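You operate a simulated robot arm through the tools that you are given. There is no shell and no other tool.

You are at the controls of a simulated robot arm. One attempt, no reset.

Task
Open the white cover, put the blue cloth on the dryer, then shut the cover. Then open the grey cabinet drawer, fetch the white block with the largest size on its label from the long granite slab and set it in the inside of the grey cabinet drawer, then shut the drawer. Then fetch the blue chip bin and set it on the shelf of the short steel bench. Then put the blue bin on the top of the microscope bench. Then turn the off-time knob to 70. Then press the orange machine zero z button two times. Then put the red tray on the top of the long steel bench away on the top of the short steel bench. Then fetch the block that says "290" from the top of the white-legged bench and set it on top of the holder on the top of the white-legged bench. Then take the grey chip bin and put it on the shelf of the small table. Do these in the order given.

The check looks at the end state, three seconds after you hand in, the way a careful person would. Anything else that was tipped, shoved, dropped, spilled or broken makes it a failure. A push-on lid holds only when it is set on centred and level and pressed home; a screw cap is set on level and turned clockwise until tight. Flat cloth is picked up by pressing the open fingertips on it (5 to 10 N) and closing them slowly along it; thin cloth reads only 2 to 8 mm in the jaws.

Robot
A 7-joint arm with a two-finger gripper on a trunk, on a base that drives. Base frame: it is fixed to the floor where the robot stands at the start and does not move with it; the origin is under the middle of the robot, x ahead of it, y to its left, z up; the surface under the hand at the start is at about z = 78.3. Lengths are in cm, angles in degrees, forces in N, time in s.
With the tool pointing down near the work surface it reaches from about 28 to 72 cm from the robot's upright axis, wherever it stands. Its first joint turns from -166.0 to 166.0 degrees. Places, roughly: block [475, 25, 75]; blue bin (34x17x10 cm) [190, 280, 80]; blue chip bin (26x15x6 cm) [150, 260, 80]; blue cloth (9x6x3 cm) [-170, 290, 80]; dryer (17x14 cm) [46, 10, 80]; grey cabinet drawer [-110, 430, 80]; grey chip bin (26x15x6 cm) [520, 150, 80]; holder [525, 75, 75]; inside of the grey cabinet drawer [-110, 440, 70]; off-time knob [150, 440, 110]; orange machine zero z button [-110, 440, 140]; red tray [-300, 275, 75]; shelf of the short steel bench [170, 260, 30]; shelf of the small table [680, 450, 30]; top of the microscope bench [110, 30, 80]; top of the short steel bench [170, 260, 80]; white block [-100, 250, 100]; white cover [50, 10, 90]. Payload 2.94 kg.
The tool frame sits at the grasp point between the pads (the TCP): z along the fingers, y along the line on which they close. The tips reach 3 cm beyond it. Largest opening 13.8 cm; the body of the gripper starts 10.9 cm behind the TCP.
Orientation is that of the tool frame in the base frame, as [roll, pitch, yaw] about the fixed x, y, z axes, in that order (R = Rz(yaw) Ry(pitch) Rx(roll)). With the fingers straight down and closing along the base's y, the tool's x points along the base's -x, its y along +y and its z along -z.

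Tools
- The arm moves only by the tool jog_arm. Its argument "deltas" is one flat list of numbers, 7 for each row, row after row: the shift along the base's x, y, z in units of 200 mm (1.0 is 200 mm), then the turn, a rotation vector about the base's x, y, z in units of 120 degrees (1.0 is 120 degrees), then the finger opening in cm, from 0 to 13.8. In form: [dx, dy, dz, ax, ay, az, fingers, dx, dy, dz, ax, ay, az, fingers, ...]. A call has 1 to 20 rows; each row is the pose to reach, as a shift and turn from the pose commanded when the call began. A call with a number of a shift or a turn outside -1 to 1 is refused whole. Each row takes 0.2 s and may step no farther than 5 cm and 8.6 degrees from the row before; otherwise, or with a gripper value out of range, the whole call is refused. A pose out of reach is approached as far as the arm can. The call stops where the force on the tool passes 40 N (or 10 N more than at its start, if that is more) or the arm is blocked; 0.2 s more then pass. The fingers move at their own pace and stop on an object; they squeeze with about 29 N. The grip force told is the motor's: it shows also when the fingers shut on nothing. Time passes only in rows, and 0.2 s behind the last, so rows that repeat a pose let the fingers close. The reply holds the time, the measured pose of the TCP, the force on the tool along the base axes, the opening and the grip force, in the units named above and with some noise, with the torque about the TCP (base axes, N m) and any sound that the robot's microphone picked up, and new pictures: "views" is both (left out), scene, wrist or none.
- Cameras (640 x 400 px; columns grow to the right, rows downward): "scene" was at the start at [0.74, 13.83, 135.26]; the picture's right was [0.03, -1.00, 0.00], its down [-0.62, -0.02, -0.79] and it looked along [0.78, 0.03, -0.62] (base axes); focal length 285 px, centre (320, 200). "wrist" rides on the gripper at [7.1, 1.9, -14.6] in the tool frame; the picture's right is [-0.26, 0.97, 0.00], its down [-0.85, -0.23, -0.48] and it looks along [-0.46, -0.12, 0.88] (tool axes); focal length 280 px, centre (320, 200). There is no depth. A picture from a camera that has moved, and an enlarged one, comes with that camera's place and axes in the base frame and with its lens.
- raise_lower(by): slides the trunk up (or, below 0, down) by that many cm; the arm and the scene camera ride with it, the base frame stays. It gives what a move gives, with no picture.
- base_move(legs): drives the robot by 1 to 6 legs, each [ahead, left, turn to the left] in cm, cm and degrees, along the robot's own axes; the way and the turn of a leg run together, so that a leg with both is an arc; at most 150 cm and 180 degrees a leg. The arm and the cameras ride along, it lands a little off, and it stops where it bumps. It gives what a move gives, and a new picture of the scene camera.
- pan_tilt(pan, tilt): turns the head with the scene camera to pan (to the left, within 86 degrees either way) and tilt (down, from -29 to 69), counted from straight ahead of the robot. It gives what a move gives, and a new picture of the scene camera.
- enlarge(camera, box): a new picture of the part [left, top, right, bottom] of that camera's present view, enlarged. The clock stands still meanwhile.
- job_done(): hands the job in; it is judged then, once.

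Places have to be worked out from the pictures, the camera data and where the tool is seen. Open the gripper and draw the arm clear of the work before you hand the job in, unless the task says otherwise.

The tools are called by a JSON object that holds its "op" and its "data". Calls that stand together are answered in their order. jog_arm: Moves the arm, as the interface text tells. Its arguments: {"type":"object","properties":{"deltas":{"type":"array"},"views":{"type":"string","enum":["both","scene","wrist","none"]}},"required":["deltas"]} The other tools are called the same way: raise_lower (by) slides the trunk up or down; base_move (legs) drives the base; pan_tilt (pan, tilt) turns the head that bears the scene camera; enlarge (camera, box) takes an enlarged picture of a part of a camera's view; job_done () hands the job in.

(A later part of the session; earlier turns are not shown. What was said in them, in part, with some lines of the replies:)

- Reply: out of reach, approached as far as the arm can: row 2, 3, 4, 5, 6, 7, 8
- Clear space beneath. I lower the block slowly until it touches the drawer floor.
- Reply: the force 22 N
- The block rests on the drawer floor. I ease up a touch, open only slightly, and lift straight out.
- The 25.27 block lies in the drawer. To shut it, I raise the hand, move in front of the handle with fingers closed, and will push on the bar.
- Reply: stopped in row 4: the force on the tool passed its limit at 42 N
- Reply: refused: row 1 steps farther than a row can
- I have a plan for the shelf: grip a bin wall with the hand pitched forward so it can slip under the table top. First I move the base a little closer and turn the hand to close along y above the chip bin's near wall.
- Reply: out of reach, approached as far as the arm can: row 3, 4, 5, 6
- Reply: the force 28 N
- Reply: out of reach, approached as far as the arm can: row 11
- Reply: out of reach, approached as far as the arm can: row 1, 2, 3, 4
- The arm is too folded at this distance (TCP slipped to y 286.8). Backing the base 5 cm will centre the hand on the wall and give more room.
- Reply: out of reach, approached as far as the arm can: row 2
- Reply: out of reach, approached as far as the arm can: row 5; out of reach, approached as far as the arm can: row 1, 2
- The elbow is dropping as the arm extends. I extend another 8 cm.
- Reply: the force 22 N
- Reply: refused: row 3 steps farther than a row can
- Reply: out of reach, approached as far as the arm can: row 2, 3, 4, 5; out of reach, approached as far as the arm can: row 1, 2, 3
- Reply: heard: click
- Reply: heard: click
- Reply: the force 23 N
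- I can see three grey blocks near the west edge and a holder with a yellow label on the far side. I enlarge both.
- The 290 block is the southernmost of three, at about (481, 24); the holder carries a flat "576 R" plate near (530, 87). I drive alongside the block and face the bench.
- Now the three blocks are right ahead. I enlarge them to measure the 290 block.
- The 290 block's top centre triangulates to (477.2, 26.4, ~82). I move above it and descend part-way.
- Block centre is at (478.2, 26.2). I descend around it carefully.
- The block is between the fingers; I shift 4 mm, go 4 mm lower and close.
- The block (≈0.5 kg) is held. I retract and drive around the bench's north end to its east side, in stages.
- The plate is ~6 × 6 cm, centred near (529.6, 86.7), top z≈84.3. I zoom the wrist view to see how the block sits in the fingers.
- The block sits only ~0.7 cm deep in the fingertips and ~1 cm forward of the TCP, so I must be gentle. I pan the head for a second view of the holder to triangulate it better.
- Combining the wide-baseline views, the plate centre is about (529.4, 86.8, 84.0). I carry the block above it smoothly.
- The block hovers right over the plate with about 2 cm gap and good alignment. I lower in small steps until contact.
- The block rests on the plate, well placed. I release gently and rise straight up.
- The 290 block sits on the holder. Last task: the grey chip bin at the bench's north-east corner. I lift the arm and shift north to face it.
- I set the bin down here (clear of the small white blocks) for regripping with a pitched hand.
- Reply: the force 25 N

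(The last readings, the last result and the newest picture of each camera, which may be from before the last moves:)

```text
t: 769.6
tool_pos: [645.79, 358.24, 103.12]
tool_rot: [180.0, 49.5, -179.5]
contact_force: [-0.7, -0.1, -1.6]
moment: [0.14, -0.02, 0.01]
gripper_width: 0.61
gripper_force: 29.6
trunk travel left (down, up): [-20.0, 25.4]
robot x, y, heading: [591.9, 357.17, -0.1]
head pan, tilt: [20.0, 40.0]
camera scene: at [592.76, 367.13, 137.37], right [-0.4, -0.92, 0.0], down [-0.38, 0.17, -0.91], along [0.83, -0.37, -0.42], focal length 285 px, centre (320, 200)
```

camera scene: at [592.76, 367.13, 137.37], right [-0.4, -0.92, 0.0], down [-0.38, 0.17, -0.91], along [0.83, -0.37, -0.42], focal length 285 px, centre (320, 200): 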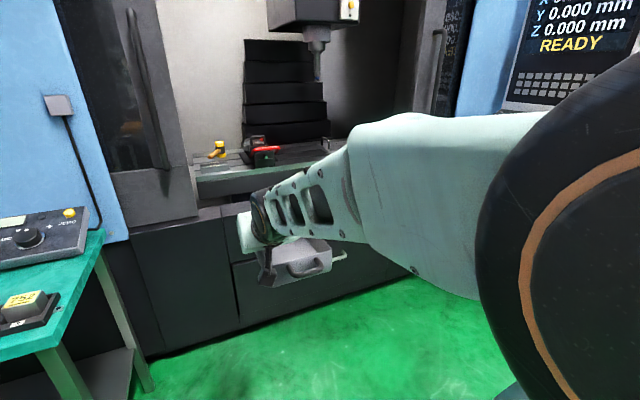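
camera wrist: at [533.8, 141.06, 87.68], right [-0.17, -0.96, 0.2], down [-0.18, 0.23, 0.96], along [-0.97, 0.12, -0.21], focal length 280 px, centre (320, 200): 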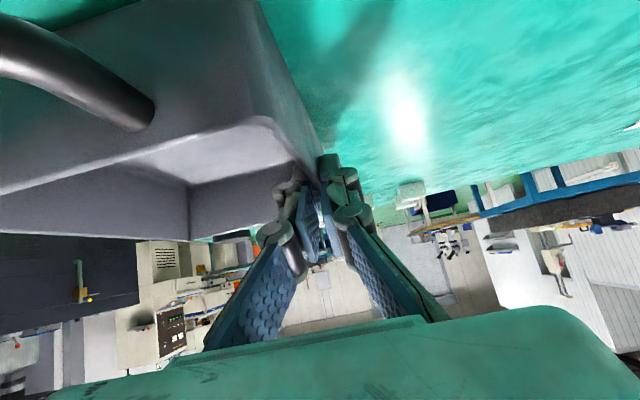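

The arm blocks the head view, but the bin's far end stays west of the table's edge (x≈660). I slide further north in two steps.

{"op": "base_move", "data": {"legs": [[0, 48, 0], [0, 46, 0]]}}

```text
t: 778.5
tool_pos: [645.16, 452.76, 102.97]
tool_rot: [-180.0, 49.4, -179.2]
contact_force: [0.6, -0.3, -2.0]
moment: [0.13, 0.03, -0.01]
gripper_width: 0.6
gripper_force: 28.9
trunk travel left (down, up): [-20.0, 25.4]
robot x, y, heading: [591.67, 451.2, 0.6]
head pan, tilt: [20.0, 40.0]
camera scene: at [591.89, 461.17, 136.61], right [-0.41, -0.91, 0.0], down [-0.45, 0.2, -0.87], along [0.79, -0.36, -0.49], focal length 285 px, centre (320, 200)
```

scene: 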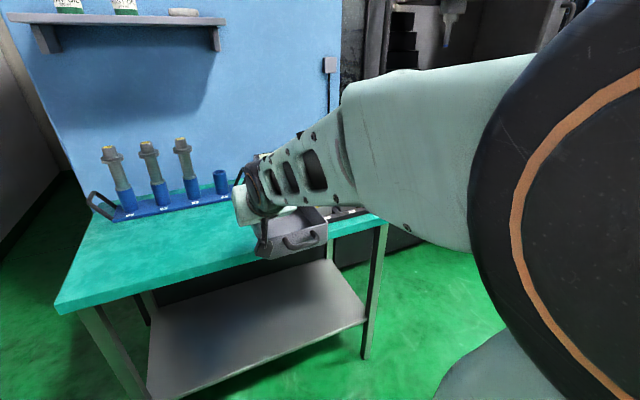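

The small table's shelf is empty and right in front (z≈28–31). I lower the trunk and then the arm, as with the first chip bin.

{"op": "raise_lower", "data": {"by": -20}}

{"op": "jog_arm", "data": {"deltas": [0, 0, -0.2, 0, 0, 0, 0.2, 0, 0, -0.4, 0, 0, 0, 0.2, 0, 0, -0.6, 0, 0, 0, 0.2, 0, 0, -0.8, 0, 0, 0, 0.2, 0, 0, -1.0, 0, 0, 0, 0.2], "views": "scene"}}

```text
t: 780.7
tool_pos: [645.21, 452.67, 82.62]
tool_rot: [-179.8, 49.3, -179.2]
contact_force: [2.6, 0.9, 7.2]
moment: [-0.25, -0.98, 0.14]
gripper_width: 0.58
gripper_force: 28.9
trunk travel left (down, up): [0.0, 45.4]
robot x, y, heading: [591.86, 451.46, 0.5]
head pan, tilt: [20.0, 40.0]
```

```text
t: 781.9
tool_pos: [645.13, 452.44, 63.1]
tool_rot: [-179.9, 49.6, -179.3]
contact_force: [-0.1, -0.6, -1.6]
moment: [0.15, 0.03, 0.01]
gripper_width: 0.61
gripper_force: 29.7
trunk travel left (down, up): [0.0, 45.4]
robot x, y, heading: [591.65, 451.2, 0.6]
head pan, tilt: [20.0, 40.0]
camera scene: at [591.55, 467.88, 115.01], right [0.35, -0.94, 0.0], down [-0.6, -0.23, -0.77], along [0.72, 0.27, -0.64], focal length 285 px, centre (320, 200)
```

scene: 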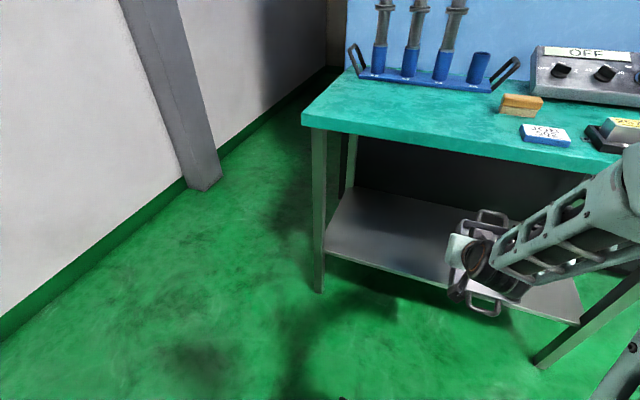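

The bin seems to have brushed the table edge while lowering (7 N, brief). I check the bin's attitude in the enlarged view and wrist view.

{"op": "enlarge", "data": {"camera": "scene", "box": [420, 180, 560, 330]}}

{"op": "enlarge", "data": {"camera": "scene", "box": [300, 30, 640, 200]}}

{"op": "enlarge", "data": {"camera": "wrist", "box": [0, 0, 640, 400]}}

```text
2.67 times, centred on (490, 255) of scene
camera zoom: at [591.55, 467.88, 115.01], right [0.35, -0.94, 0.0], down [-0.6, -0.23, -0.77], along [0.72, 0.27, -0.64], focal length 760 px, centre (-133, 53)
```

zoom: 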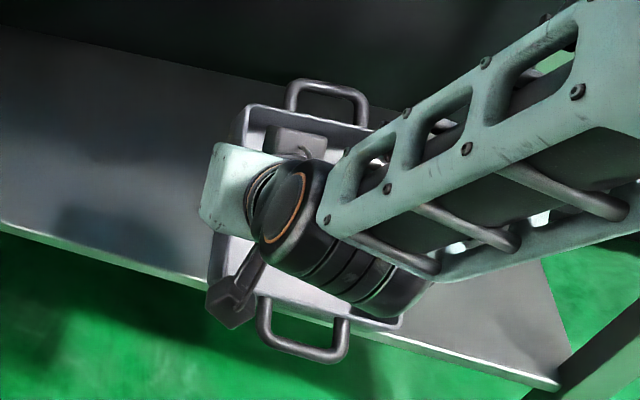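

```text
1.88 times, centred on (470, 115) of scene
camera zoom: at [591.55, 467.88, 115.01], right [0.35, -0.94, 0.0], down [-0.6, -0.23, -0.77], along [0.72, 0.27, -0.64], focal length 537 px, centre (38, 360)
```

zoom: 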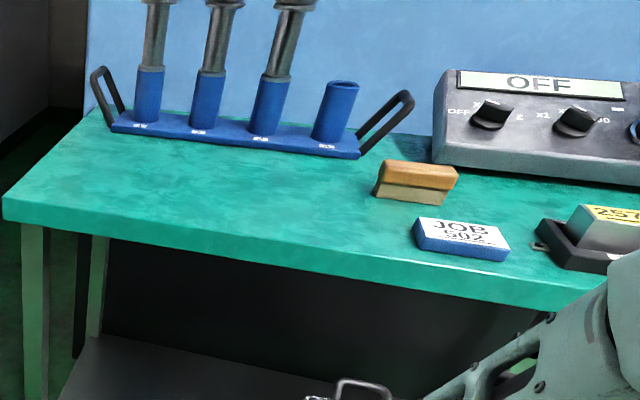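

```text
1.00 times, centred on (320, 200) of wrist (not enlarged: the box is as wide or as high as the picture)
camera zoom: at [629.45, 454.15, 67.17], right [0.16, 0.97, 0.2], down [0.19, -0.23, 0.95], along [0.97, -0.11, -0.22], focal length 280 px, centre (320, 200)
```

zoom: 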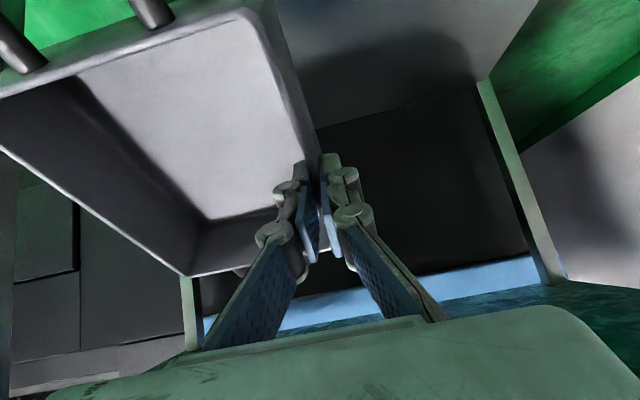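

The bin rotated in the grip (far end up) when its far handle caught the table edge. I look closely at its attitude.

{"op": "enlarge", "data": {"camera": "wrist", "box": [0, 0, 400, 300]}}

{"op": "pan_tilt", "data": {"pan": 0, "tilt": 35}}

```text
1.33 times, centred on (200, 150) of wrist
camera zoom: at [629.45, 454.15, 67.17], right [0.16, 0.97, 0.2], down [0.19, -0.23, 0.95], along [0.97, -0.11, -0.22], focal length 374 px, centre (480, 267)
```

zoom: 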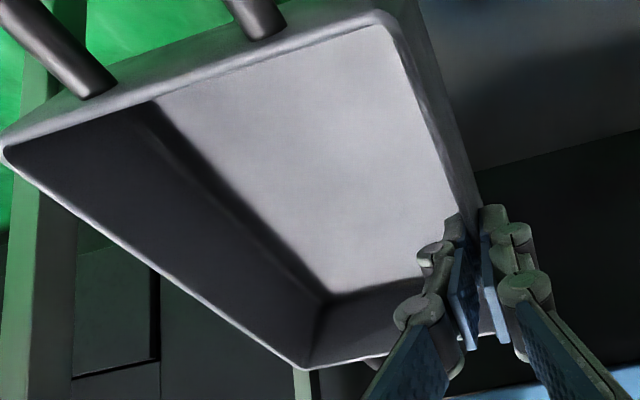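

```text
t: 782.7
tool_pos: [645.21, 452.47, 62.97]
tool_rot: [-180.0, 49.3, -179.2]
contact_force: [0.2, 0.0, -2.4]
moment: [0.14, 0.03, 0.01]
gripper_width: 0.59
gripper_force: 28.8
trunk travel left (down, up): [0.0, 45.4]
robot x, y, heading: [591.83, 451.37, 0.8]
head pan, tilt: [0.0, 35.0]
camera scene: at [592.43, 464.99, 115.76], right [0.01, -1.0, 0.0], down [-0.57, -0.01, -0.82], along [0.82, 0.01, -0.57], focal length 285 px, centre (320, 200)
```

scene: 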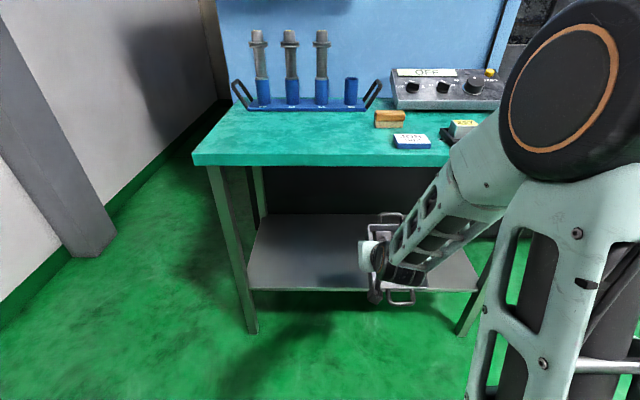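

The bin is tilted about 30° far-end-up in the grip; the table's top slab is higher than thought (z≈81–85). I'll use its underside to push the far end back down: first move the bin's far end under the slab.

{"op": "jog_arm", "data": {"deltas": [0.1, 0, 0, 0, 0, 0, 0.2, 0.2, 0, 0, 0, 0, 0, 0.2, 0.28, 0, 0.05, 0, 0, 0, 0.2, 0.28, 0, 0.2, 0, 0, 0, 0.2, 0.28, 0, 0.35, 0, 0, 0, 0.2, 0.28, 0, 0.45, 0, 0, 0, 0.2], "views": "both"}}

```text
t: 784.1
tool_pos: [650.76, 452.72, 72.13]
tool_rot: [179.9, 49.5, -179.2]
contact_force: [0.2, -0.1, -2.6]
moment: [0.16, 0.0, -0.03]
gripper_width: 0.62
gripper_force: 29.0
trunk travel left (down, up): [0.0, 45.4]
robot x, y, heading: [591.5, 451.58, 0.4]
head pan, tilt: [0.0, 35.0]
camera scene: at [592.45, 464.98, 115.76], right [0.01, -1.0, 0.0], down [-0.57, -0.01, -0.82], along [0.82, 0.01, -0.57], focal length 285 px, centre (320, 200)
camera wrist: at [635.09, 454.36, 76.32], right [0.16, 0.97, 0.2], down [0.19, -0.23, 0.95], along [0.97, -0.11, -0.22], focal length 280 px, centre (320, 200)
```

scene: 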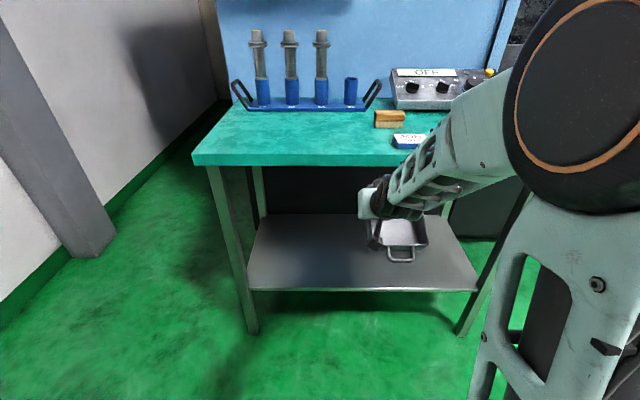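
wrist: 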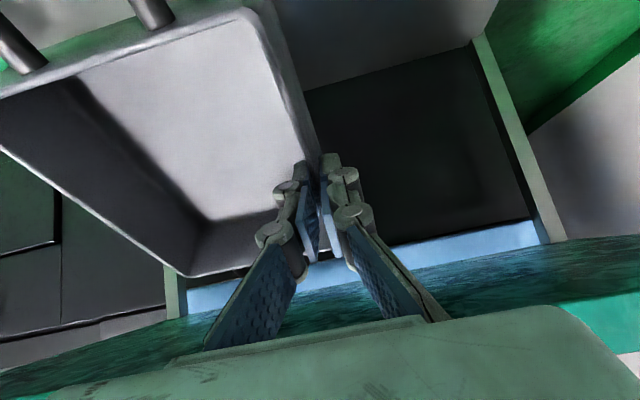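

The far end is now under the slab. I raise in small steps, watching force and the bin's attitude.

{"op": "jog_arm", "data": {"deltas": [0, 0, 0.05, 0, 0, 0, 0.2, 0, 0, 0.1, 0, 0, 0, 0.2], "views": "none"}}

{"op": "jog_arm", "data": {"deltas": [0, 0, 0.05, 0, 0, 0, 0.2, 0, 0, 0.1, 0, 0, 0, 0.2], "views": "wrist"}}

```text
t: 784.7
tool_pos: [650.92, 452.61, 74.08]
tool_rot: [179.9, 49.4, -179.2]
contact_force: [0.4, 0.1, -2.7]
moment: [0.15, 0.01, -0.02]
gripper_width: 0.61
gripper_force: 28.5
trunk travel left (down, up): [0.0, 45.4]
robot x, y, heading: [591.56, 451.16, 0.4]
head pan, tilt: [0.0, 35.0]
```

```text
t: 785.3
tool_pos: [650.81, 452.78, 76.01]
tool_rot: [180.0, 49.4, -179.2]
contact_force: [0.2, -0.8, -2.0]
moment: [0.15, -0.01, -0.01]
gripper_width: 0.6
gripper_force: 29.1
trunk travel left (down, up): [0.0, 45.4]
robot x, y, heading: [591.79, 451.49, 0.6]
head pan, tilt: [0.0, 35.0]
camera wrist: at [635.03, 454.38, 80.18], right [0.16, 0.97, 0.2], down [0.19, -0.23, 0.95], along [0.97, -0.11, -0.22], focal length 280 px, centre (320, 200)
```

wrist: 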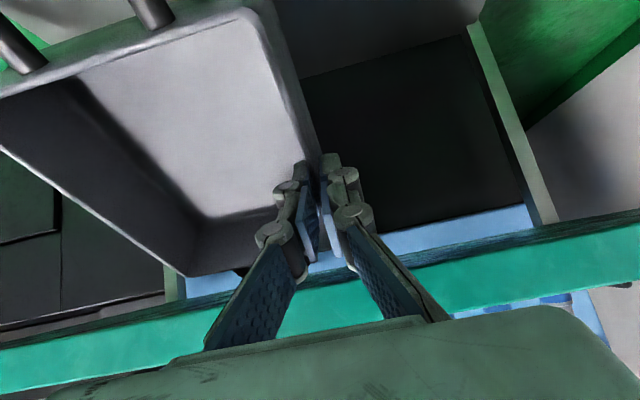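

No contact yet. I move 4 cm further under the slab and keep raising slowly.

{"op": "jog_arm", "data": {"deltas": [0.1, 0, 0, 0, 0, 0, 0.2, 0.2, 0, 0, 0, 0, 0, 0.2, 0.2, 0, 0.05, 0, 0, 0, 0.2], "views": "none"}}

{"op": "jog_arm", "data": {"deltas": [0, 0, 0.04, 0, 0, 0, 0.2, 0, 0, 0.08, 0, 0, 0, 0.2], "views": "wrist"}}

```text
t: 786.1
tool_pos: [654.92, 452.71, 77.14]
tool_rot: [180.0, 49.4, -179.1]
contact_force: [0.4, -0.3, -3.0]
moment: [0.15, 0.03, 0.01]
gripper_width: 0.59
gripper_force: 29.5
trunk travel left (down, up): [0.0, 45.4]
robot x, y, heading: [591.67, 451.54, 0.8]
head pan, tilt: [0.0, 35.0]
```

```text
t: 786.7
tool_pos: [654.76, 452.7, 78.38]
tool_rot: [179.9, 49.1, -179.3]
contact_force: [-5.3, -1.1, -11.7]
moment: [0.69, 1.31, -0.22]
gripper_width: 0.58
gripper_force: 28.9
trunk travel left (down, up): [0.0, 45.4]
robot x, y, heading: [591.63, 451.22, 0.8]
head pan, tilt: [0.0, 35.0]
camera wrist: at [639.09, 454.33, 82.63], right [0.16, 0.97, 0.2], down [0.2, -0.23, 0.95], along [0.97, -0.11, -0.23], focal length 280 px, centre (320, 200)
```

wrist: 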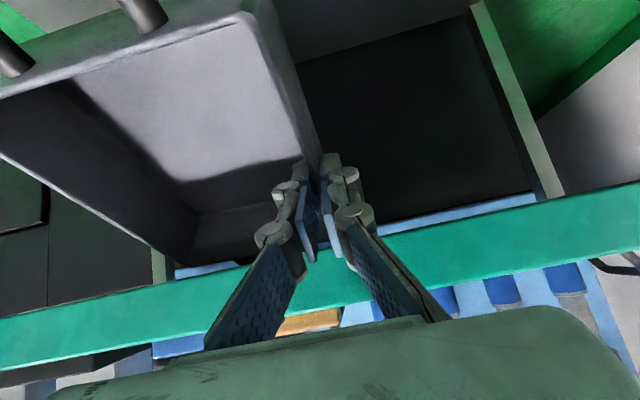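

Contact with the slab's underside: the bin begins to rotate back. I continue raising gently.

{"op": "jog_arm", "data": {"deltas": [0, 0, 0.02, 0, 0, 0, 0.2, 0, 0, 0.04, 0, 0, 0, 0.2, 0, 0, 0.06, 0, 0, 0, 0.2], "views": "wrist"}}

```text
t: 787.5
tool_pos: [654.69, 452.77, 79.53]
tool_rot: [180.0, 49.1, -179.2]
contact_force: [-9.8, 1.7, -14.2]
moment: [0.59, 1.08, -0.27]
gripper_width: 0.62
gripper_force: 28.8
trunk travel left (down, up): [0.0, 45.4]
robot x, y, heading: [591.17, 451.51, 0.8]
head pan, tilt: [0.0, 35.0]
camera wrist: at [639.03, 454.43, 83.83], right [0.16, 0.97, 0.2], down [0.2, -0.23, 0.95], along [0.97, -0.11, -0.23], focal length 280 px, centre (320, 200)
```

wrist: 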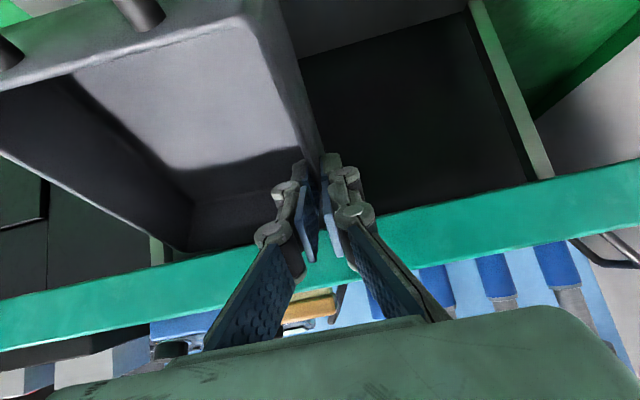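

The bin is turning back toward level. I continue, pulling back 1 cm for finger clearance.

{"op": "jog_arm", "data": {"deltas": [-0.02, 0, 0.02, 0, 0, 0, 0.2, -0.04, 0, 0.04, 0, 0, 0, 0.2, -0.05, 0, 0.06, 0, 0, 0, 0.2], "views": "wrist"}}

```text
t: 788.3
tool_pos: [653.92, 452.77, 80.91]
tool_rot: [-179.8, 49.5, -179.1]
contact_force: [8.3, -3.3, -12.6]
moment: [0.14, 0.82, -0.2]
gripper_width: 0.61
gripper_force: 28.7
trunk travel left (down, up): [0.0, 45.4]
robot x, y, heading: [591.65, 451.67, 0.5]
head pan, tilt: [0.0, 35.0]
camera wrist: at [638.22, 454.46, 85.08], right [0.16, 0.97, 0.2], down [0.19, -0.23, 0.95], along [0.97, -0.11, -0.22], focal length 280 px, centre (320, 200)
```

wrist: 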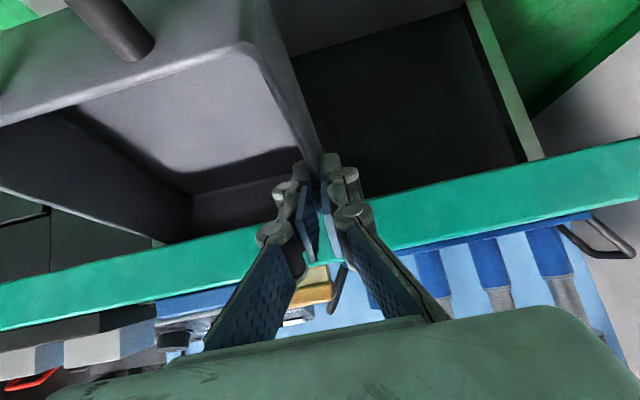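

{"op": "jog_arm", "data": {"deltas": [-0.01, 0, 0.02, 0, 0, 0, 0.2, -0.02, 0, 0.045, 0, 0, 0, 0.2, -0.02, 0, 0.07, 0, 0, 0, 0.2], "views": "wrist"}}

```text
t: 789.1
tool_pos: [653.42, 452.86, 82.08]
tool_rot: [-179.9, 49.2, -179.1]
contact_force: [4.2, -0.4, -13.0]
moment: [0.11, 0.88, 0.02]
gripper_width: 0.58
gripper_force: 29.4
trunk travel left (down, up): [0.0, 45.4]
robot x, y, heading: [591.43, 451.37, 0.5]
head pan, tilt: [0.0, 35.0]
camera wrist: at [637.68, 454.43, 86.33], right [0.16, 0.97, 0.2], down [0.2, -0.23, 0.95], along [0.97, -0.11, -0.23], focal length 280 px, centre (320, 200)
```

wrist: 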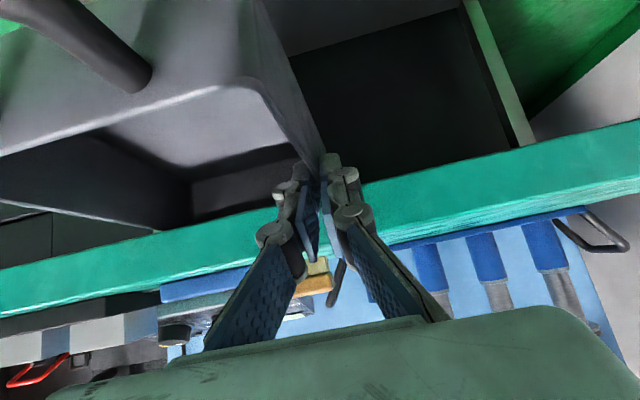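

{"op": "jog_arm", "data": {"deltas": [-0.01, 0, 0.02, 0, 0, 0, 0.2, -0.02, 0, 0.04, 0, 0, 0, 0.2, -0.02, 0, 0.055, 0, 0, 0, 0.2], "views": "wrist"}}

```text
t: 789.9
tool_pos: [653.07, 452.77, 83.22]
tool_rot: [-179.8, 49.0, -179.1]
contact_force: [1.8, 2.5, -20.1]
moment: [0.12, 0.51, 0.07]
gripper_width: 0.61
gripper_force: 29.7
trunk travel left (down, up): [0.0, 45.4]
robot x, y, heading: [591.7, 451.78, 0.8]
head pan, tilt: [0.0, 35.0]
camera wrist: at [637.33, 454.44, 87.45], right [0.16, 0.97, 0.2], down [0.2, -0.23, 0.95], along [0.97, -0.11, -0.23], focal length 280 px, centre (320, 200)
```

wrist: 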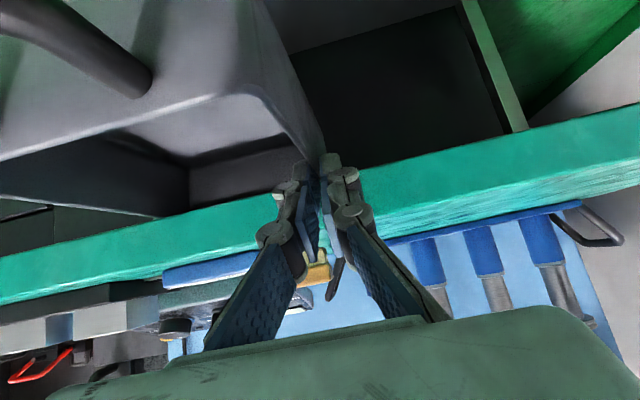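

The fingertips are now touching the slab edge, so I stop. The bin is within ~8° of level, and pressing on the shelf will finish levelling it. I lower away.

{"op": "jog_arm", "data": {"deltas": [-0.03, 0, -0.1, 0, 0, 0, 0.2, -0.05, 0, -0.3, 0, 0, 0, 0.2, -0.05, 0, -0.5, 0, 0, 0, 0.2, -0.05, 0, -0.7, 0, 0, 0, 0.2, -0.05, 0, -0.9, 0, 0, 0, 0.2], "views": "both"}}

```text
t: 791.1
tool_pos: [652.02, 452.7, 65.37]
tool_rot: [180.0, 49.6, -179.2]
contact_force: [-0.7, 0.1, -1.2]
moment: [0.15, 0.02, 0.0]
gripper_width: 0.6
gripper_force: 28.9
trunk travel left (down, up): [0.0, 45.4]
robot x, y, heading: [591.76, 451.26, 0.4]
head pan, tilt: [0.0, 35.0]
camera scene: at [592.41, 464.98, 115.77], right [0.01, -1.0, 0.0], down [-0.57, -0.01, -0.82], along [0.82, 0.01, -0.57], focal length 285 px, centre (320, 200)
camera wrist: at [636.33, 454.35, 69.53], right [0.16, 0.97, 0.2], down [0.19, -0.23, 0.95], along [0.97, -0.11, -0.22], focal length 280 px, centre (320, 200)
```

scene: 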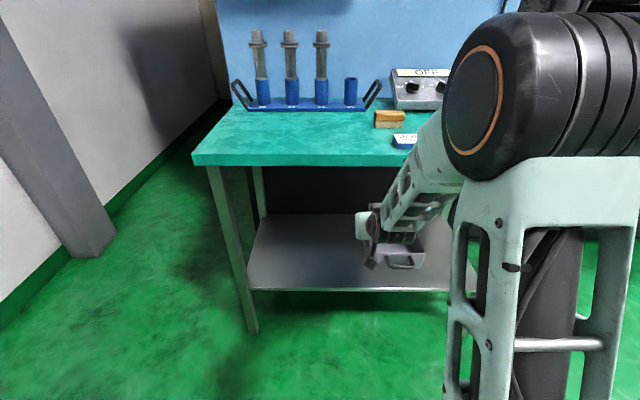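
wrist: 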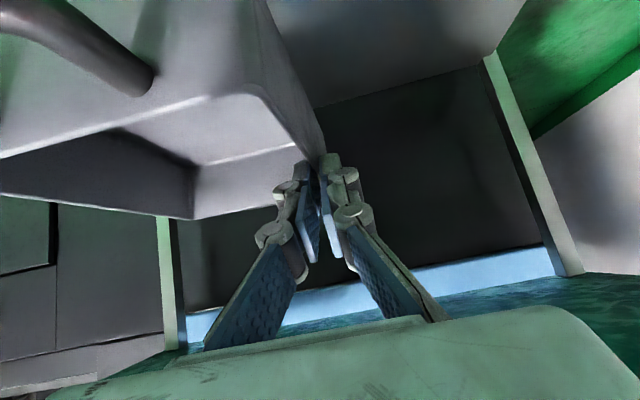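

The bin hangs nearly level again and the table's items are undisturbed. I lower toward shelf height.

{"op": "jog_arm", "data": {"deltas": [0, 0, -0.2, 0, 0, 0, 0.2, 0.02, 0, -0.4, 0, 0, 0, 0.2, 0.05, 0, -0.6, 0, 0, 0, 0.2, 0.1, 0, -0.8, 0, 0, 0, 0.2, 0.2, 0, -1.0, 0, 0, 0, 0.2], "views": "scene"}}

```text
t: 792.3
tool_pos: [655.9, 452.75, 45.69]
tool_rot: [-180.0, 49.4, -179.2]
contact_force: [1.2, 0.3, -2.1]
moment: [0.12, 0.09, -0.02]
gripper_width: 0.58
gripper_force: 28.5
trunk travel left (down, up): [0.0, 45.4]
robot x, y, heading: [591.62, 451.31, 0.5]
head pan, tilt: [0.0, 35.0]
camera scene: at [592.4, 464.98, 115.77], right [0.01, -1.0, 0.0], down [-0.57, -0.01, -0.82], along [0.82, 0.01, -0.57], focal length 285 px, centre (320, 200)
```

scene: 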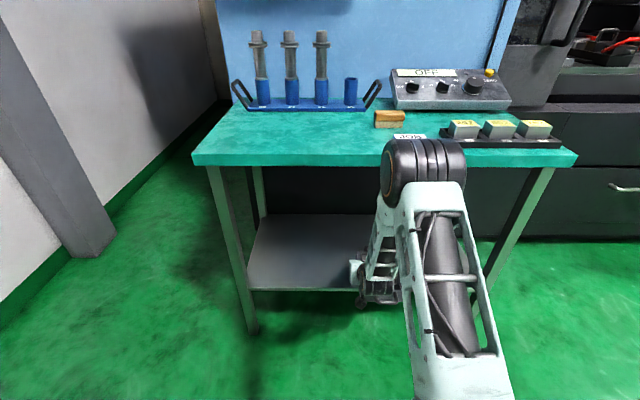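

The elbow stands just in front of the table edge; extending should lower it. I extend in small steps and watch.

{"op": "jog_arm", "data": {"deltas": [0.08, 0, -0.1, 0, 0, 0, 0.2, 0.15, 0, -0.2, 0, 0, 0, 0.2, 0.2, 0, -0.3, 0, 0, 0, 0.2], "views": "both"}}

```text
t: 793.1
tool_pos: [660.04, 452.74, 39.58]
tool_rot: [-179.9, 49.5, -179.2]
contact_force: [-0.3, -0.3, -2.5]
moment: [0.16, 0.0, 0.0]
gripper_width: 0.59
gripper_force: 28.8
trunk travel left (down, up): [0.0, 45.4]
robot x, y, heading: [591.71, 451.3, 0.7]
head pan, tilt: [0.0, 35.0]
camera scene: at [592.42, 464.98, 115.77], right [0.01, -1.0, 0.0], down [-0.57, -0.01, -0.82], along [0.82, 0.01, -0.57], focal length 285 px, centre (320, 200)
camera wrist: at [644.42, 454.4, 43.65], right [0.16, 0.97, 0.2], down [0.19, -0.23, 0.95], along [0.97, -0.11, -0.22], focal length 280 px, centre (320, 200)
```

scene: 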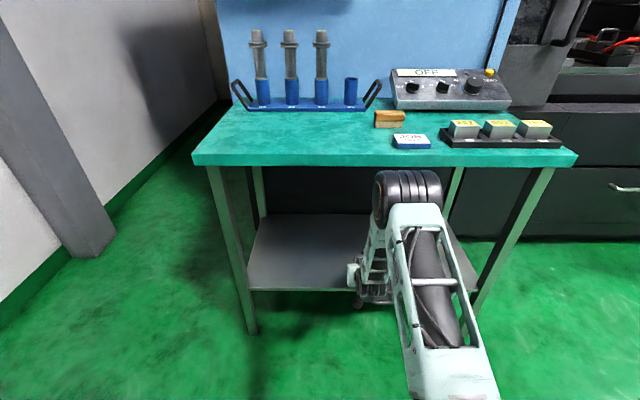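
wrist: 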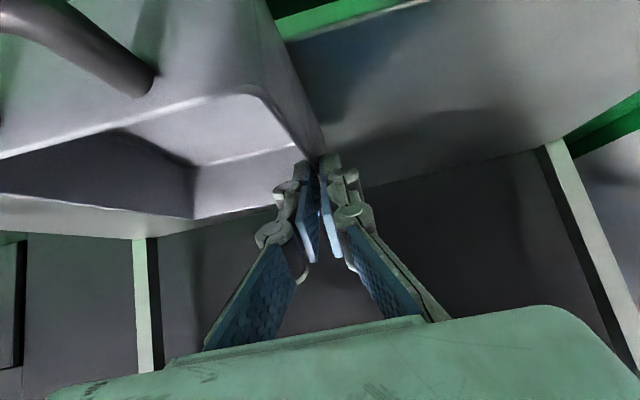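

The elbow is dropping below the slab line. I lower 2 cm and extend slightly, checking clearance.

{"op": "jog_arm", "data": {"deltas": [0, 0, -0.06, 0, 0, 0, 0.2, 0.04, 0, -0.12, 0, 0, 0, 0.2, 0.1, 0, -0.15, 0, 0, 0, 0.2], "views": "scene"}}

{"op": "enlarge", "data": {"camera": "scene", "box": [320, 130, 480, 320]}}

```text
t: 793.9
tool_pos: [662.29, 452.67, 36.98]
tool_rot: [180.0, 50.0, -179.1]
contact_force: [-14.5, 1.3, 24.1]
moment: [0.04, -0.19, 0.0]
gripper_width: 0.59
gripper_force: 29.1
trunk travel left (down, up): [0.0, 45.4]
robot x, y, heading: [591.74, 451.13, 0.9]
head pan, tilt: [0.0, 35.0]
camera scene: at [592.12, 464.98, 115.82], right [0.01, -1.0, 0.0], down [-0.57, -0.01, -0.82], along [0.82, 0.01, -0.57], focal length 285 px, centre (320, 200)
```

scene: 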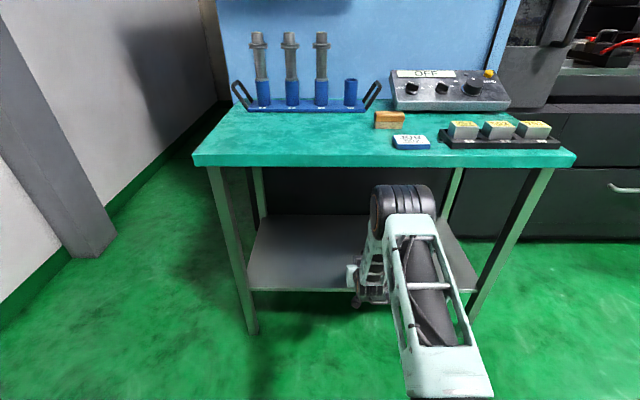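

```text
2.11 times, centred on (400, 225) of scene
camera zoom: at [592.12, 464.98, 115.82], right [0.01, -1.0, 0.0], down [-0.57, -0.01, -0.82], along [0.82, 0.01, -0.57], focal length 600 px, centre (152, 147)
```

zoom: 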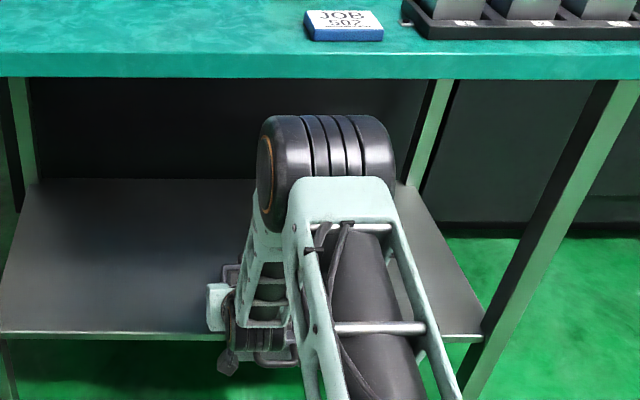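

The bin's bottom touched the shelf's front lip (shelf z≈31). I raise 2.5 cm and then extend further in.

{"op": "jog_arm", "data": {"deltas": [-0.03, 0, 0.06, 0, 0, 0, 0.2, -0.03, 0, 0.14, 0, 0, 0, 0.2], "views": "none"}}

{"op": "jog_arm", "data": {"deltas": [0.1, 0, 0, 0, 0, 0, 0.2, 0.2, 0, 0, 0, 0, 0, 0.2, 0.3, 0, 0, 0, 0, 0, 0.2], "views": "both"}}

```text
t: 794.5
tool_pos: [661.4, 452.67, 39.07]
tool_rot: [180.0, 49.3, -179.2]
contact_force: [0.5, -0.4, -2.5]
moment: [0.1, -0.01, 0.02]
gripper_width: 0.62
gripper_force: 28.8
trunk travel left (down, up): [0.0, 45.4]
robot x, y, heading: [591.62, 451.72, 0.7]
head pan, tilt: [0.0, 35.0]
```

```text
t: 795.3
tool_pos: [667.4, 452.77, 39.28]
tool_rot: [179.9, 49.3, -179.3]
contact_force: [-0.9, 0.4, -2.7]
moment: [0.13, -0.02, 0.01]
gripper_width: 0.62
gripper_force: 29.2
trunk travel left (down, up): [0.0, 45.4]
robot x, y, heading: [591.64, 451.78, 0.8]
head pan, tilt: [0.0, 35.0]
camera scene: at [592.44, 464.98, 115.76], right [0.01, -1.0, 0.0], down [-0.57, -0.01, -0.82], along [0.82, 0.01, -0.57], focal length 285 px, centre (320, 200)
camera wrist: at [651.66, 454.44, 43.39], right [0.16, 0.97, 0.2], down [0.19, -0.23, 0.95], along [0.97, -0.11, -0.22], focal length 280 px, centre (320, 200)
```

scene: 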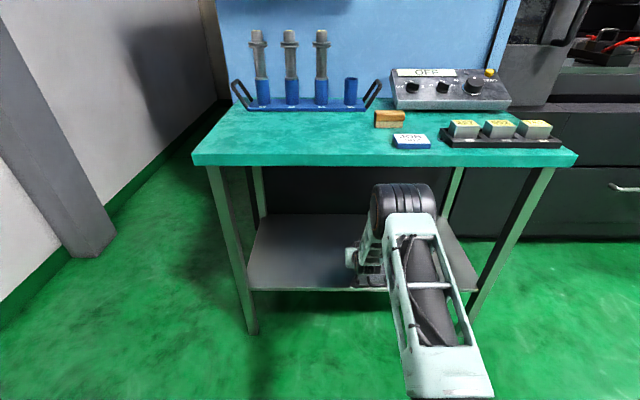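
wrist: 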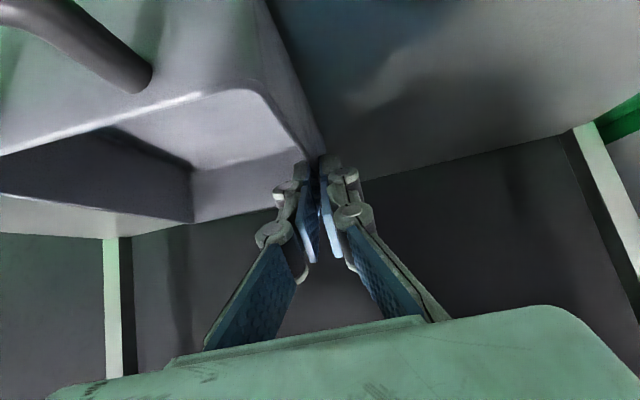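

I extend another 8.5 cm so the whole bin is over the shelf.

{"op": "jog_arm", "data": {"deltas": [0.1, 0, 0, 0, 0, 0, 0.2, 0.2, 0, 0, 0, 0, 0, 0.2, 0.3, 0, 0, 0, 0, 0, 0.2, 0.4, 0, 0, 0, 0, 0, 0.2, 0.45, 0, 0, 0, 0, 0, 0.2], "views": "both"}}

```text
t: 796.5
tool_pos: [676.41, 452.82, 39.18]
tool_rot: [-180.0, 49.3, -179.2]
contact_force: [0.3, 0.3, -2.2]
moment: [0.15, -0.01, -0.01]
gripper_width: 0.61
gripper_force: 28.9
trunk travel left (down, up): [0.0, 45.4]
robot x, y, heading: [591.64, 451.66, 0.5]
head pan, tilt: [0.0, 35.0]
camera scene: at [592.44, 464.98, 115.76], right [0.01, -1.0, 0.0], down [-0.57, -0.01, -0.82], along [0.82, 0.01, -0.57], focal length 285 px, centre (320, 200)
camera wrist: at [660.66, 454.44, 43.3], right [0.16, 0.97, 0.2], down [0.19, -0.23, 0.95], along [0.97, -0.11, -0.22], focal length 280 px, centre (320, 200)
```

scene: 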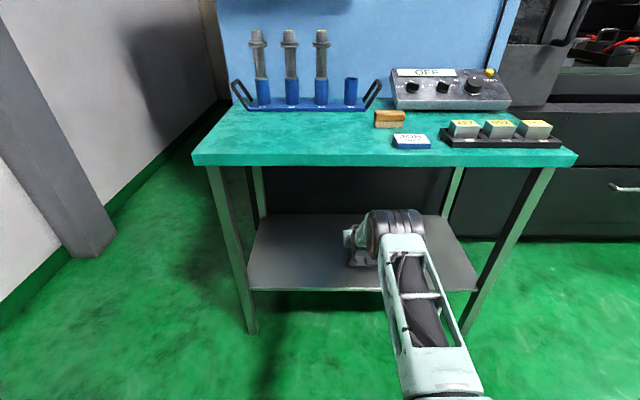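
wrist: 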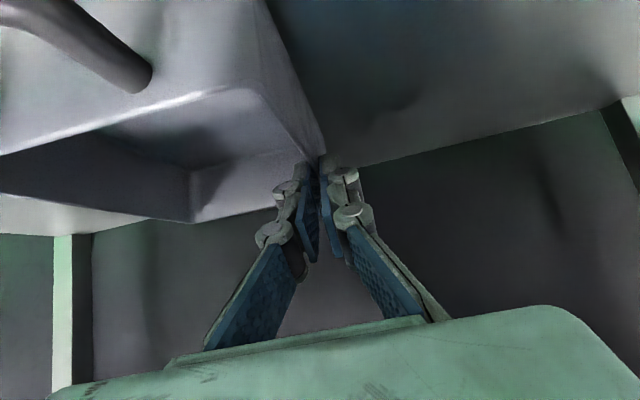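

Now I take out the remaining ~7° tilt by reducing the hand's pitch, before lowering.

{"op": "jog_arm", "data": {"deltas": [-0.03, 0, 0.01, 0, 0.02, 0, 0.2, -0.06, 0, 0.01, 0, 0.04, 0, 0.2, -0.08, 0, 0.01, 0, 0.055, 0, 0.2], "views": "both"}}

```text
t: 797.3
tool_pos: [674.86, 452.72, 39.32]
tool_rot: [179.9, 42.8, -179.4]
contact_force: [0.0, 0.4, -2.2]
moment: [0.15, 0.0, -0.04]
gripper_width: 0.61
gripper_force: 29.4
trunk travel left (down, up): [0.0, 45.4]
robot x, y, heading: [591.49, 451.63, 0.8]
head pan, tilt: [0.0, 35.0]
camera scene: at [592.44, 464.98, 115.76], right [0.01, -1.0, 0.0], down [-0.57, -0.01, -0.82], along [0.82, 0.01, -0.57], focal length 285 px, centre (320, 200)
camera wrist: at [659.64, 454.37, 45.33], right [0.18, 0.97, 0.18], down [0.3, -0.23, 0.93], along [0.94, -0.11, -0.33], focal length 280 px, centre (320, 200)
```

scene: 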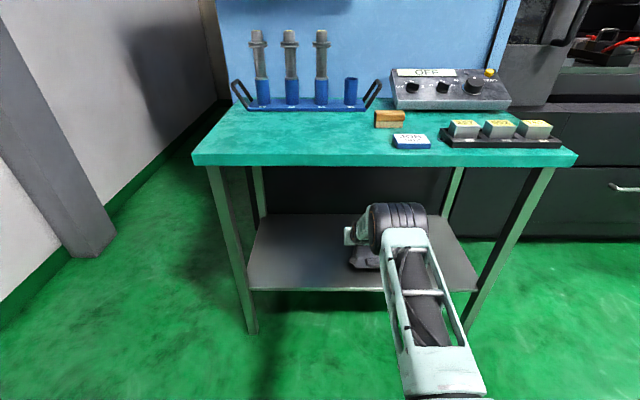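
wrist: 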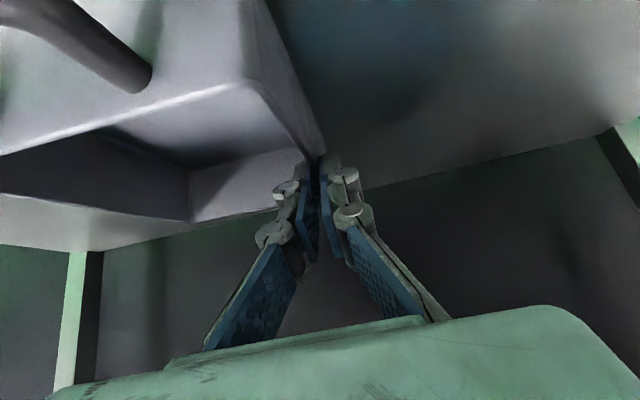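

I lower in small steps until the bin sits on the shelf.

{"op": "jog_arm", "data": {"deltas": [0.02, 0, -0.03, 0, 0, 0, 0.2, 0.04, 0, -0.06, 0, 0, 0, 0.2, 0.06, 0, -0.08, 0, 0, 0, 0.2], "views": "none"}}

{"op": "jog_arm", "data": {"deltas": [0, 0, -0.015, 0, 0, 0, 0.2, 0, 0, -0.03, 0, 0, 0, 0.2], "views": "none"}}

```text
t: 798.1
tool_pos: [676.01, 452.82, 37.96]
tool_rot: [179.9, 42.9, -179.2]
contact_force: [-1.9, 1.6, -0.1]
moment: [0.04, -0.15, 0.0]
gripper_width: 0.6
gripper_force: 28.6
trunk travel left (down, up): [0.0, 45.4]
robot x, y, heading: [591.65, 451.22, 0.6]
head pan, tilt: [0.0, 35.0]
```

```text
t: 798.7
tool_pos: [676.16, 452.8, 37.77]
tool_rot: [179.9, 43.2, -179.3]
contact_force: [-17.0, 2.9, 20.3]
moment: [0.1, -0.39, 0.01]
gripper_width: 0.59
gripper_force: 28.9
trunk travel left (down, up): [0.0, 45.4]
robot x, y, heading: [591.58, 451.57, 0.7]
head pan, tilt: [0.0, 35.0]
```

The contact pattern (force at the far bottom) says I over-corrected: the bin was nearly level before. I raise, restore the earlier pitch, and lower again.

{"op": "jog_arm", "data": {"deltas": [0, 0, 0.05, 0, 0, 0, 0.2, 0, 0, 0.08, 0, -0.02, 0, 0.2, 0, 0, 0.08, 0, -0.04, 0, 0.2, 0, 0, 0.08, 0, -0.05, 0, 0.2], "views": "none"}}

{"op": "jog_arm", "data": {"deltas": [0, 0, -0.03, 0, 0, 0, 0.2, 0, 0, -0.06, 0, 0, 0, 0.2, 0, 0, -0.09, 0, 0, 0, 0.2], "views": "none"}}

```text
t: 799.7
tool_pos: [676.02, 452.73, 38.92]
tool_rot: [-180.0, 49.0, -179.2]
contact_force: [-0.7, 0.6, -1.8]
moment: [0.14, 0.03, -0.04]
gripper_width: 0.6
gripper_force: 29.1
trunk travel left (down, up): [0.0, 45.4]
robot x, y, heading: [591.86, 451.6, 0.4]
head pan, tilt: [0.0, 35.0]
```

```text
t: 800.5
tool_pos: [676.04, 452.87, 37.09]
tool_rot: [-179.9, 48.9, -179.1]
contact_force: [-0.9, 3.0, -0.4]
moment: [0.07, -0.22, 0.21]
gripper_width: 0.6
gripper_force: 29.4
trunk travel left (down, up): [0.0, 45.4]
robot x, y, heading: [591.21, 451.7, 0.6]
head pan, tilt: [0.0, 35.0]
```

Contact now begins at z≈37.1, meaning the bin is level within ~3°. I press slightly further to seat it flat.

{"op": "jog_arm", "data": {"deltas": [0, 0, -0.01, 0, 0, 0, 0.2, 0, 0, -0.02, 0, 0, 0, 0.2], "views": "none"}}

```text
t: 801.1
tool_pos: [676.2, 452.82, 37.03]
tool_rot: [179.9, 49.0, -179.2]
contact_force: [-9.4, 4.4, 11.5]
moment: [0.02, -0.46, 0.11]
gripper_width: 0.63
gripper_force: 28.7
trunk travel left (down, up): [0.0, 45.4]
robot x, y, heading: [591.81, 451.34, 0.5]
head pan, tilt: [0.0, 35.0]
```

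Good contact. I ease off, open the fingers, and withdraw up and back the same way as with the first bin.

{"op": "jog_arm", "data": {"deltas": [0, 0, 0.012, 0, -0.01, 0, 0.2, 0, 0, 0.012, 0, -0.01, 0, 1.5, 0, 0, 0.012, 0, -0.01, 0, 2.6, 0, 0, 0.02, 0, -0.01, 0, 2.6, 0, 0, 0.15, 0, -0.01, 0, 2.6, -0.05, 0, 0.3, 0, -0.01, 0, 2.6, -0.2, 0, 0.42, 0, -0.01, 0, 2.6, -0.4, 0, 0.42, 0, -0.01, 0, 2.6, -0.6, 0, 0.42, 0, -0.01, 0, 2.6, -0.8, 0, 0.42, 0, -0.01, 0, 2.6], "views": "both"}}

```text
t: 803.3
tool_pos: [660.0, 452.69, 44.88]
tool_rot: [-180.0, 50.0, -179.1]
contact_force: [0.8, 0.8, -0.1]
moment: [0.01, -0.05, 0.01]
gripper_width: 2.61
gripper_force: 0.1
trunk travel left (down, up): [0.0, 45.4]
robot x, y, heading: [591.59, 451.59, 0.8]
head pan, tilt: [0.0, 35.0]
camera scene: at [592.42, 464.98, 115.76], right [0.01, -1.0, 0.0], down [-0.57, -0.01, -0.82], along [0.82, 0.01, -0.57], focal length 285 px, centre (320, 200)
camera wrist: at [644.26, 454.33, 48.85], right [0.15, 0.97, 0.2], down [0.18, -0.23, 0.96], along [0.97, -0.11, -0.21], focal length 280 px, centre (320, 200)
```

scene: 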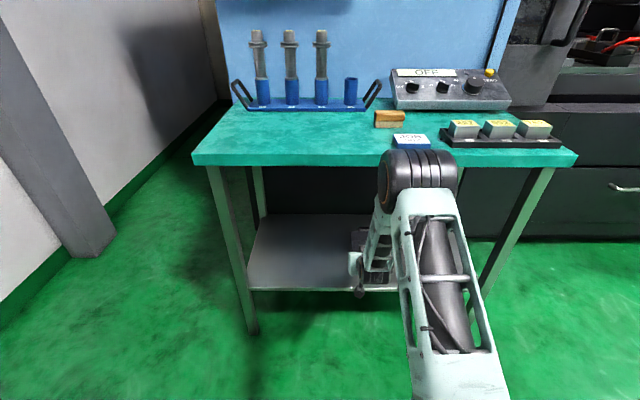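
wrist: 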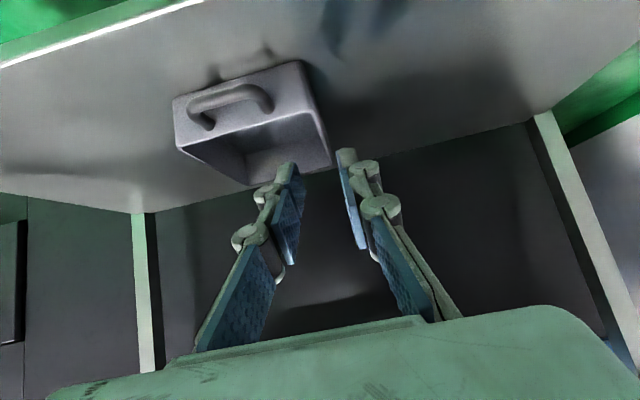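

The grey bin sits flat on the shelf. I retrace the arm out from under the slab.

{"op": "jog_arm", "data": {"deltas": [-0.1, 0, 0.02, 0, 0, 0, 2.6, -0.2, 0, 0.05, 0, 0, 0, 2.6, -0.27, 0, 0.25, 0, 0, 0, 2.6, -0.35, 0, 0.45, 0, 0, 0, 2.6, -0.42, 0, 0.65, 0, 0, 0, 2.6, -0.55, 0, 0.8, 0, 0, 0, 2.6, -0.7, 0, 0.9, 0, 0, 0, 2.6], "views": "both"}}

```text
t: 804.9
tool_pos: [646.09, 452.62, 63.12]
tool_rot: [-179.9, 50.0, -179.3]
contact_force: [0.3, 0.3, -0.1]
moment: [-0.02, -0.06, 0.02]
gripper_width: 2.57
gripper_force: 0.1
trunk travel left (down, up): [0.0, 45.4]
robot x, y, heading: [591.39, 451.69, 0.4]
head pan, tilt: [0.0, 35.0]
camera scene: at [592.44, 464.98, 115.76], right [0.01, -1.0, 0.0], down [-0.57, -0.01, -0.82], along [0.82, 0.01, -0.57], focal length 285 px, centre (320, 200)
camera wrist: at [630.31, 454.31, 67.11], right [0.15, 0.97, 0.2], down [0.18, -0.23, 0.96], along [0.97, -0.11, -0.21], focal length 280 px, centre (320, 200)
```

scene: 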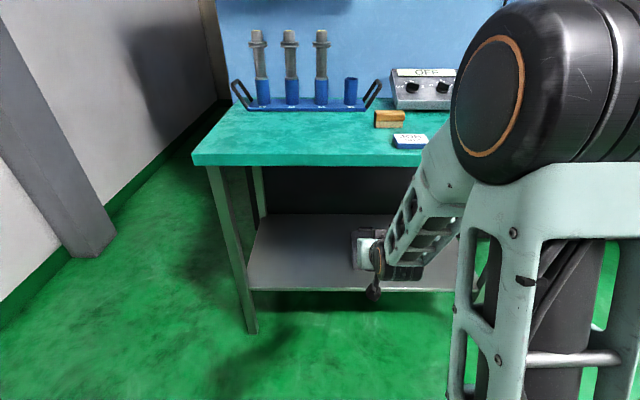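
wrist: 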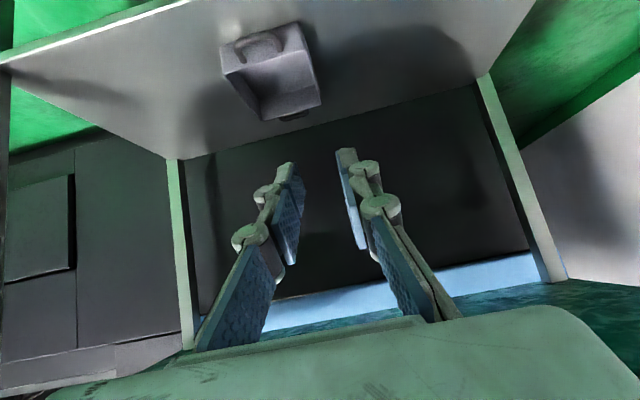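

The bin lies flat on the shelf, well inside. I raise the arm clear of the table and bring the trunk back up.

{"op": "jog_arm", "data": {"deltas": [-0.1, 0, 0.2, 0, 0, 0, 2.6, -0.15, 0, 0.4, 0, 0, 0, 2.6, -0.15, 0, 0.6, 0, 0, 0, 2.6, -0.15, 0, 0.8, 0, 0, 0, 2.6, -0.15, 0, 1.0, 0, 0, 0, 2.6], "views": "none"}}

{"op": "raise_lower", "data": {"by": 20}}

{"op": "jog_arm", "data": {"deltas": [-0.1, 0, 0.1, 0, 0.06, 0, 4, -0.2, 0, 0.2, 0, 0.12, 0, 4, -0.25, 0, 0.3, 0, 0.18, 0, 4, -0.25, 0, 0.4, 0, 0.24, 0, 4, -0.25, 0, 0.4, 0, 0.3, 0, 4, -0.25, 0, 0.4, 0, 0.36, 0, 4, -0.25, 0, 0.4, 0, 0.415, 0, 4], "views": "scene"}}

```text
t: 806.3
tool_pos: [643.04, 452.25, 76.54]
tool_rot: [178.6, 42.0, 179.3]
contact_force: [0.0, 0.8, -0.1]
moment: [-0.02, 0.0, -0.02]
gripper_width: 2.59
gripper_force: 0.1
trunk travel left (down, up): [0.0, 45.4]
robot x, y, heading: [591.68, 451.6, 0.5]
head pan, tilt: [0.0, 35.0]
stopped in row 5: the arm was blocked; the commanded pose is now the measured one
```

```text
t: 808.5
tool_pos: [643.18, 452.4, 96.36]
tool_rot: [178.6, 42.1, 179.5]
contact_force: [0.1, -0.5, -0.5]
moment: [0.02, -0.01, -0.04]
gripper_width: 2.61
gripper_force: 0.0
trunk travel left (down, up): [-20.0, 25.4]
robot x, y, heading: [591.46, 451.56, 0.7]
head pan, tilt: [0.0, 35.0]
```

```text
t: 810.1
tool_pos: [638.18, 452.37, 104.94]
tool_rot: [179.0, -7.2, 179.8]
contact_force: [0.4, -0.6, 0.1]
moment: [-0.02, -0.03, 0.04]
gripper_width: 4.03
gripper_force: 0.0
trunk travel left (down, up): [-20.0, 25.4]
robot x, y, heading: [592.05, 451.52, 0.6]
head pan, tilt: [0.0, 35.0]
camera scene: at [592.42, 464.98, 135.76], right [0.01, -1.0, 0.0], down [-0.57, -0.01, -0.82], along [0.82, 0.01, -0.57], focal length 285 px, centre (320, 200)
```

scene: 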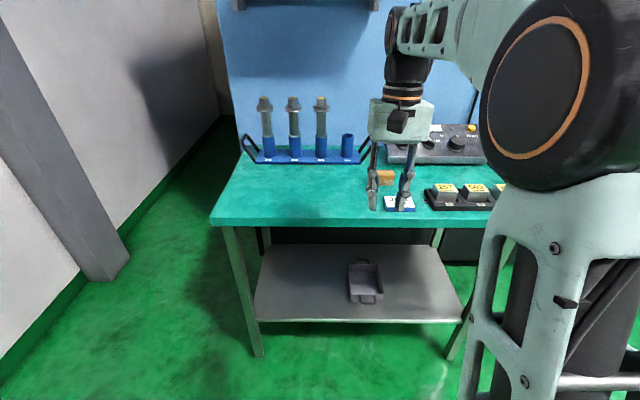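

All nine tasks appear complete; the grey bin sits on the small table's shelf and the table items are undisturbed. I draw the arm back clear of the table.

{"op": "jog_arm", "data": {"deltas": [-0.1, 0, 0.1, 0, -0.03, 0, 6, -0.25, 0, 0.2, 0, -0.06, 0, 8, -0.35, 0, 0.3, 0, -0.06, 0, 8], "views": "scene"}}

{"op": "enlarge", "data": {"camera": "scene", "box": [200, 80, 520, 340]}}

```text
t: 810.9
tool_pos: [631.09, 452.49, 110.95]
tool_rot: [178.9, 0.0, 179.8]
contact_force: [0.0, 0.3, -0.9]
moment: [-0.02, -0.02, -0.01]
gripper_width: 8.01
gripper_force: 0.2
trunk travel left (down, up): [-20.0, 25.4]
robot x, y, heading: [591.91, 451.38, 0.6]
head pan, tilt: [0.0, 35.0]
camera scene: at [592.39, 464.99, 135.76], right [0.01, -1.0, 0.0], down [-0.57, -0.01, -0.82], along [0.82, 0.01, -0.57], focal length 285 px, centre (320, 200)
```

scene: 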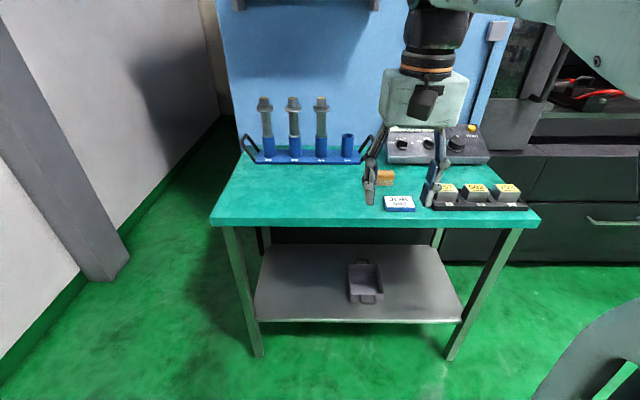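

```text
1.54 times, centred on (360, 210) of scene
camera zoom: at [592.39, 464.99, 135.76], right [0.01, -1.0, 0.0], down [-0.57, -0.01, -0.82], along [0.82, 0.01, -0.57], focal length 439 px, centre (258, 185)
```

zoom: 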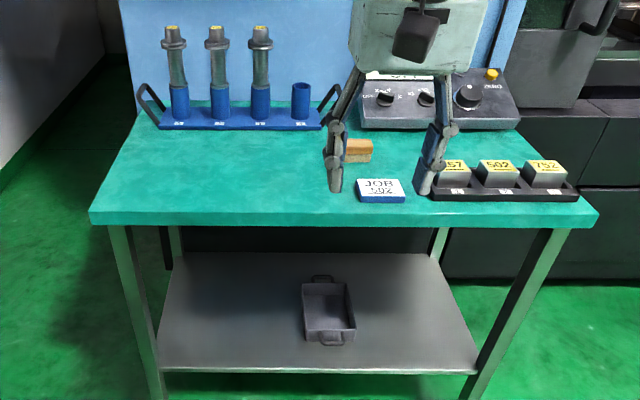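

The gripper is open, the arm is clear, and the grey bin sits flat on the shelf with nothing around it disturbed. I hand the job in.

{"op": "job_done", "data": {}}

```text
The job is handed in.
```

I did all nine steps in the order given and handed the job in. I checked most results with the cameras as I went.

| Step | End state |
|---|---|
| Dryer | Cover shut over the blue cloth; pressing down on it confirmed it was fully closed. |
| Drawer | White block 25.27 is in the drawer and the drawer is flush shut. Only two white blocks were visible on the slab, and the other read 25.05. |
| Blue chip bin | Level on the shelf of the short steel bench. |
| Blue bin | In the free area on the top of the microscope bench. |
| Off-time knob | Pointer aligned with 70 in the close-up view. |
| Zero Z button | Pressed twice, a click heard each time; the display reads Z +0.00. |
| Red tray | On the top of the short steel bench. |
| Block 290 | On top of the holder and steady after release, though it sits slightly off-centre on the plate. |
| Grey chip bin | Flat on the shelf of the small table. |

- **Grey bin caught the table edge:** while I was lowering it, the far handle caught the edge of the small table and the bin twisted in the grip. I turned it back by pressing it lightly against the underside of the table top. The bin also touched the front edge of the shelf before I set it down. The items on that table looked unmoved afterwards.
- **Base bump:** the base was also stopped once beside the microscope bench. I saw nothing displaced there, but I did not go back to re-inspect that bench or the other early stations at the end.
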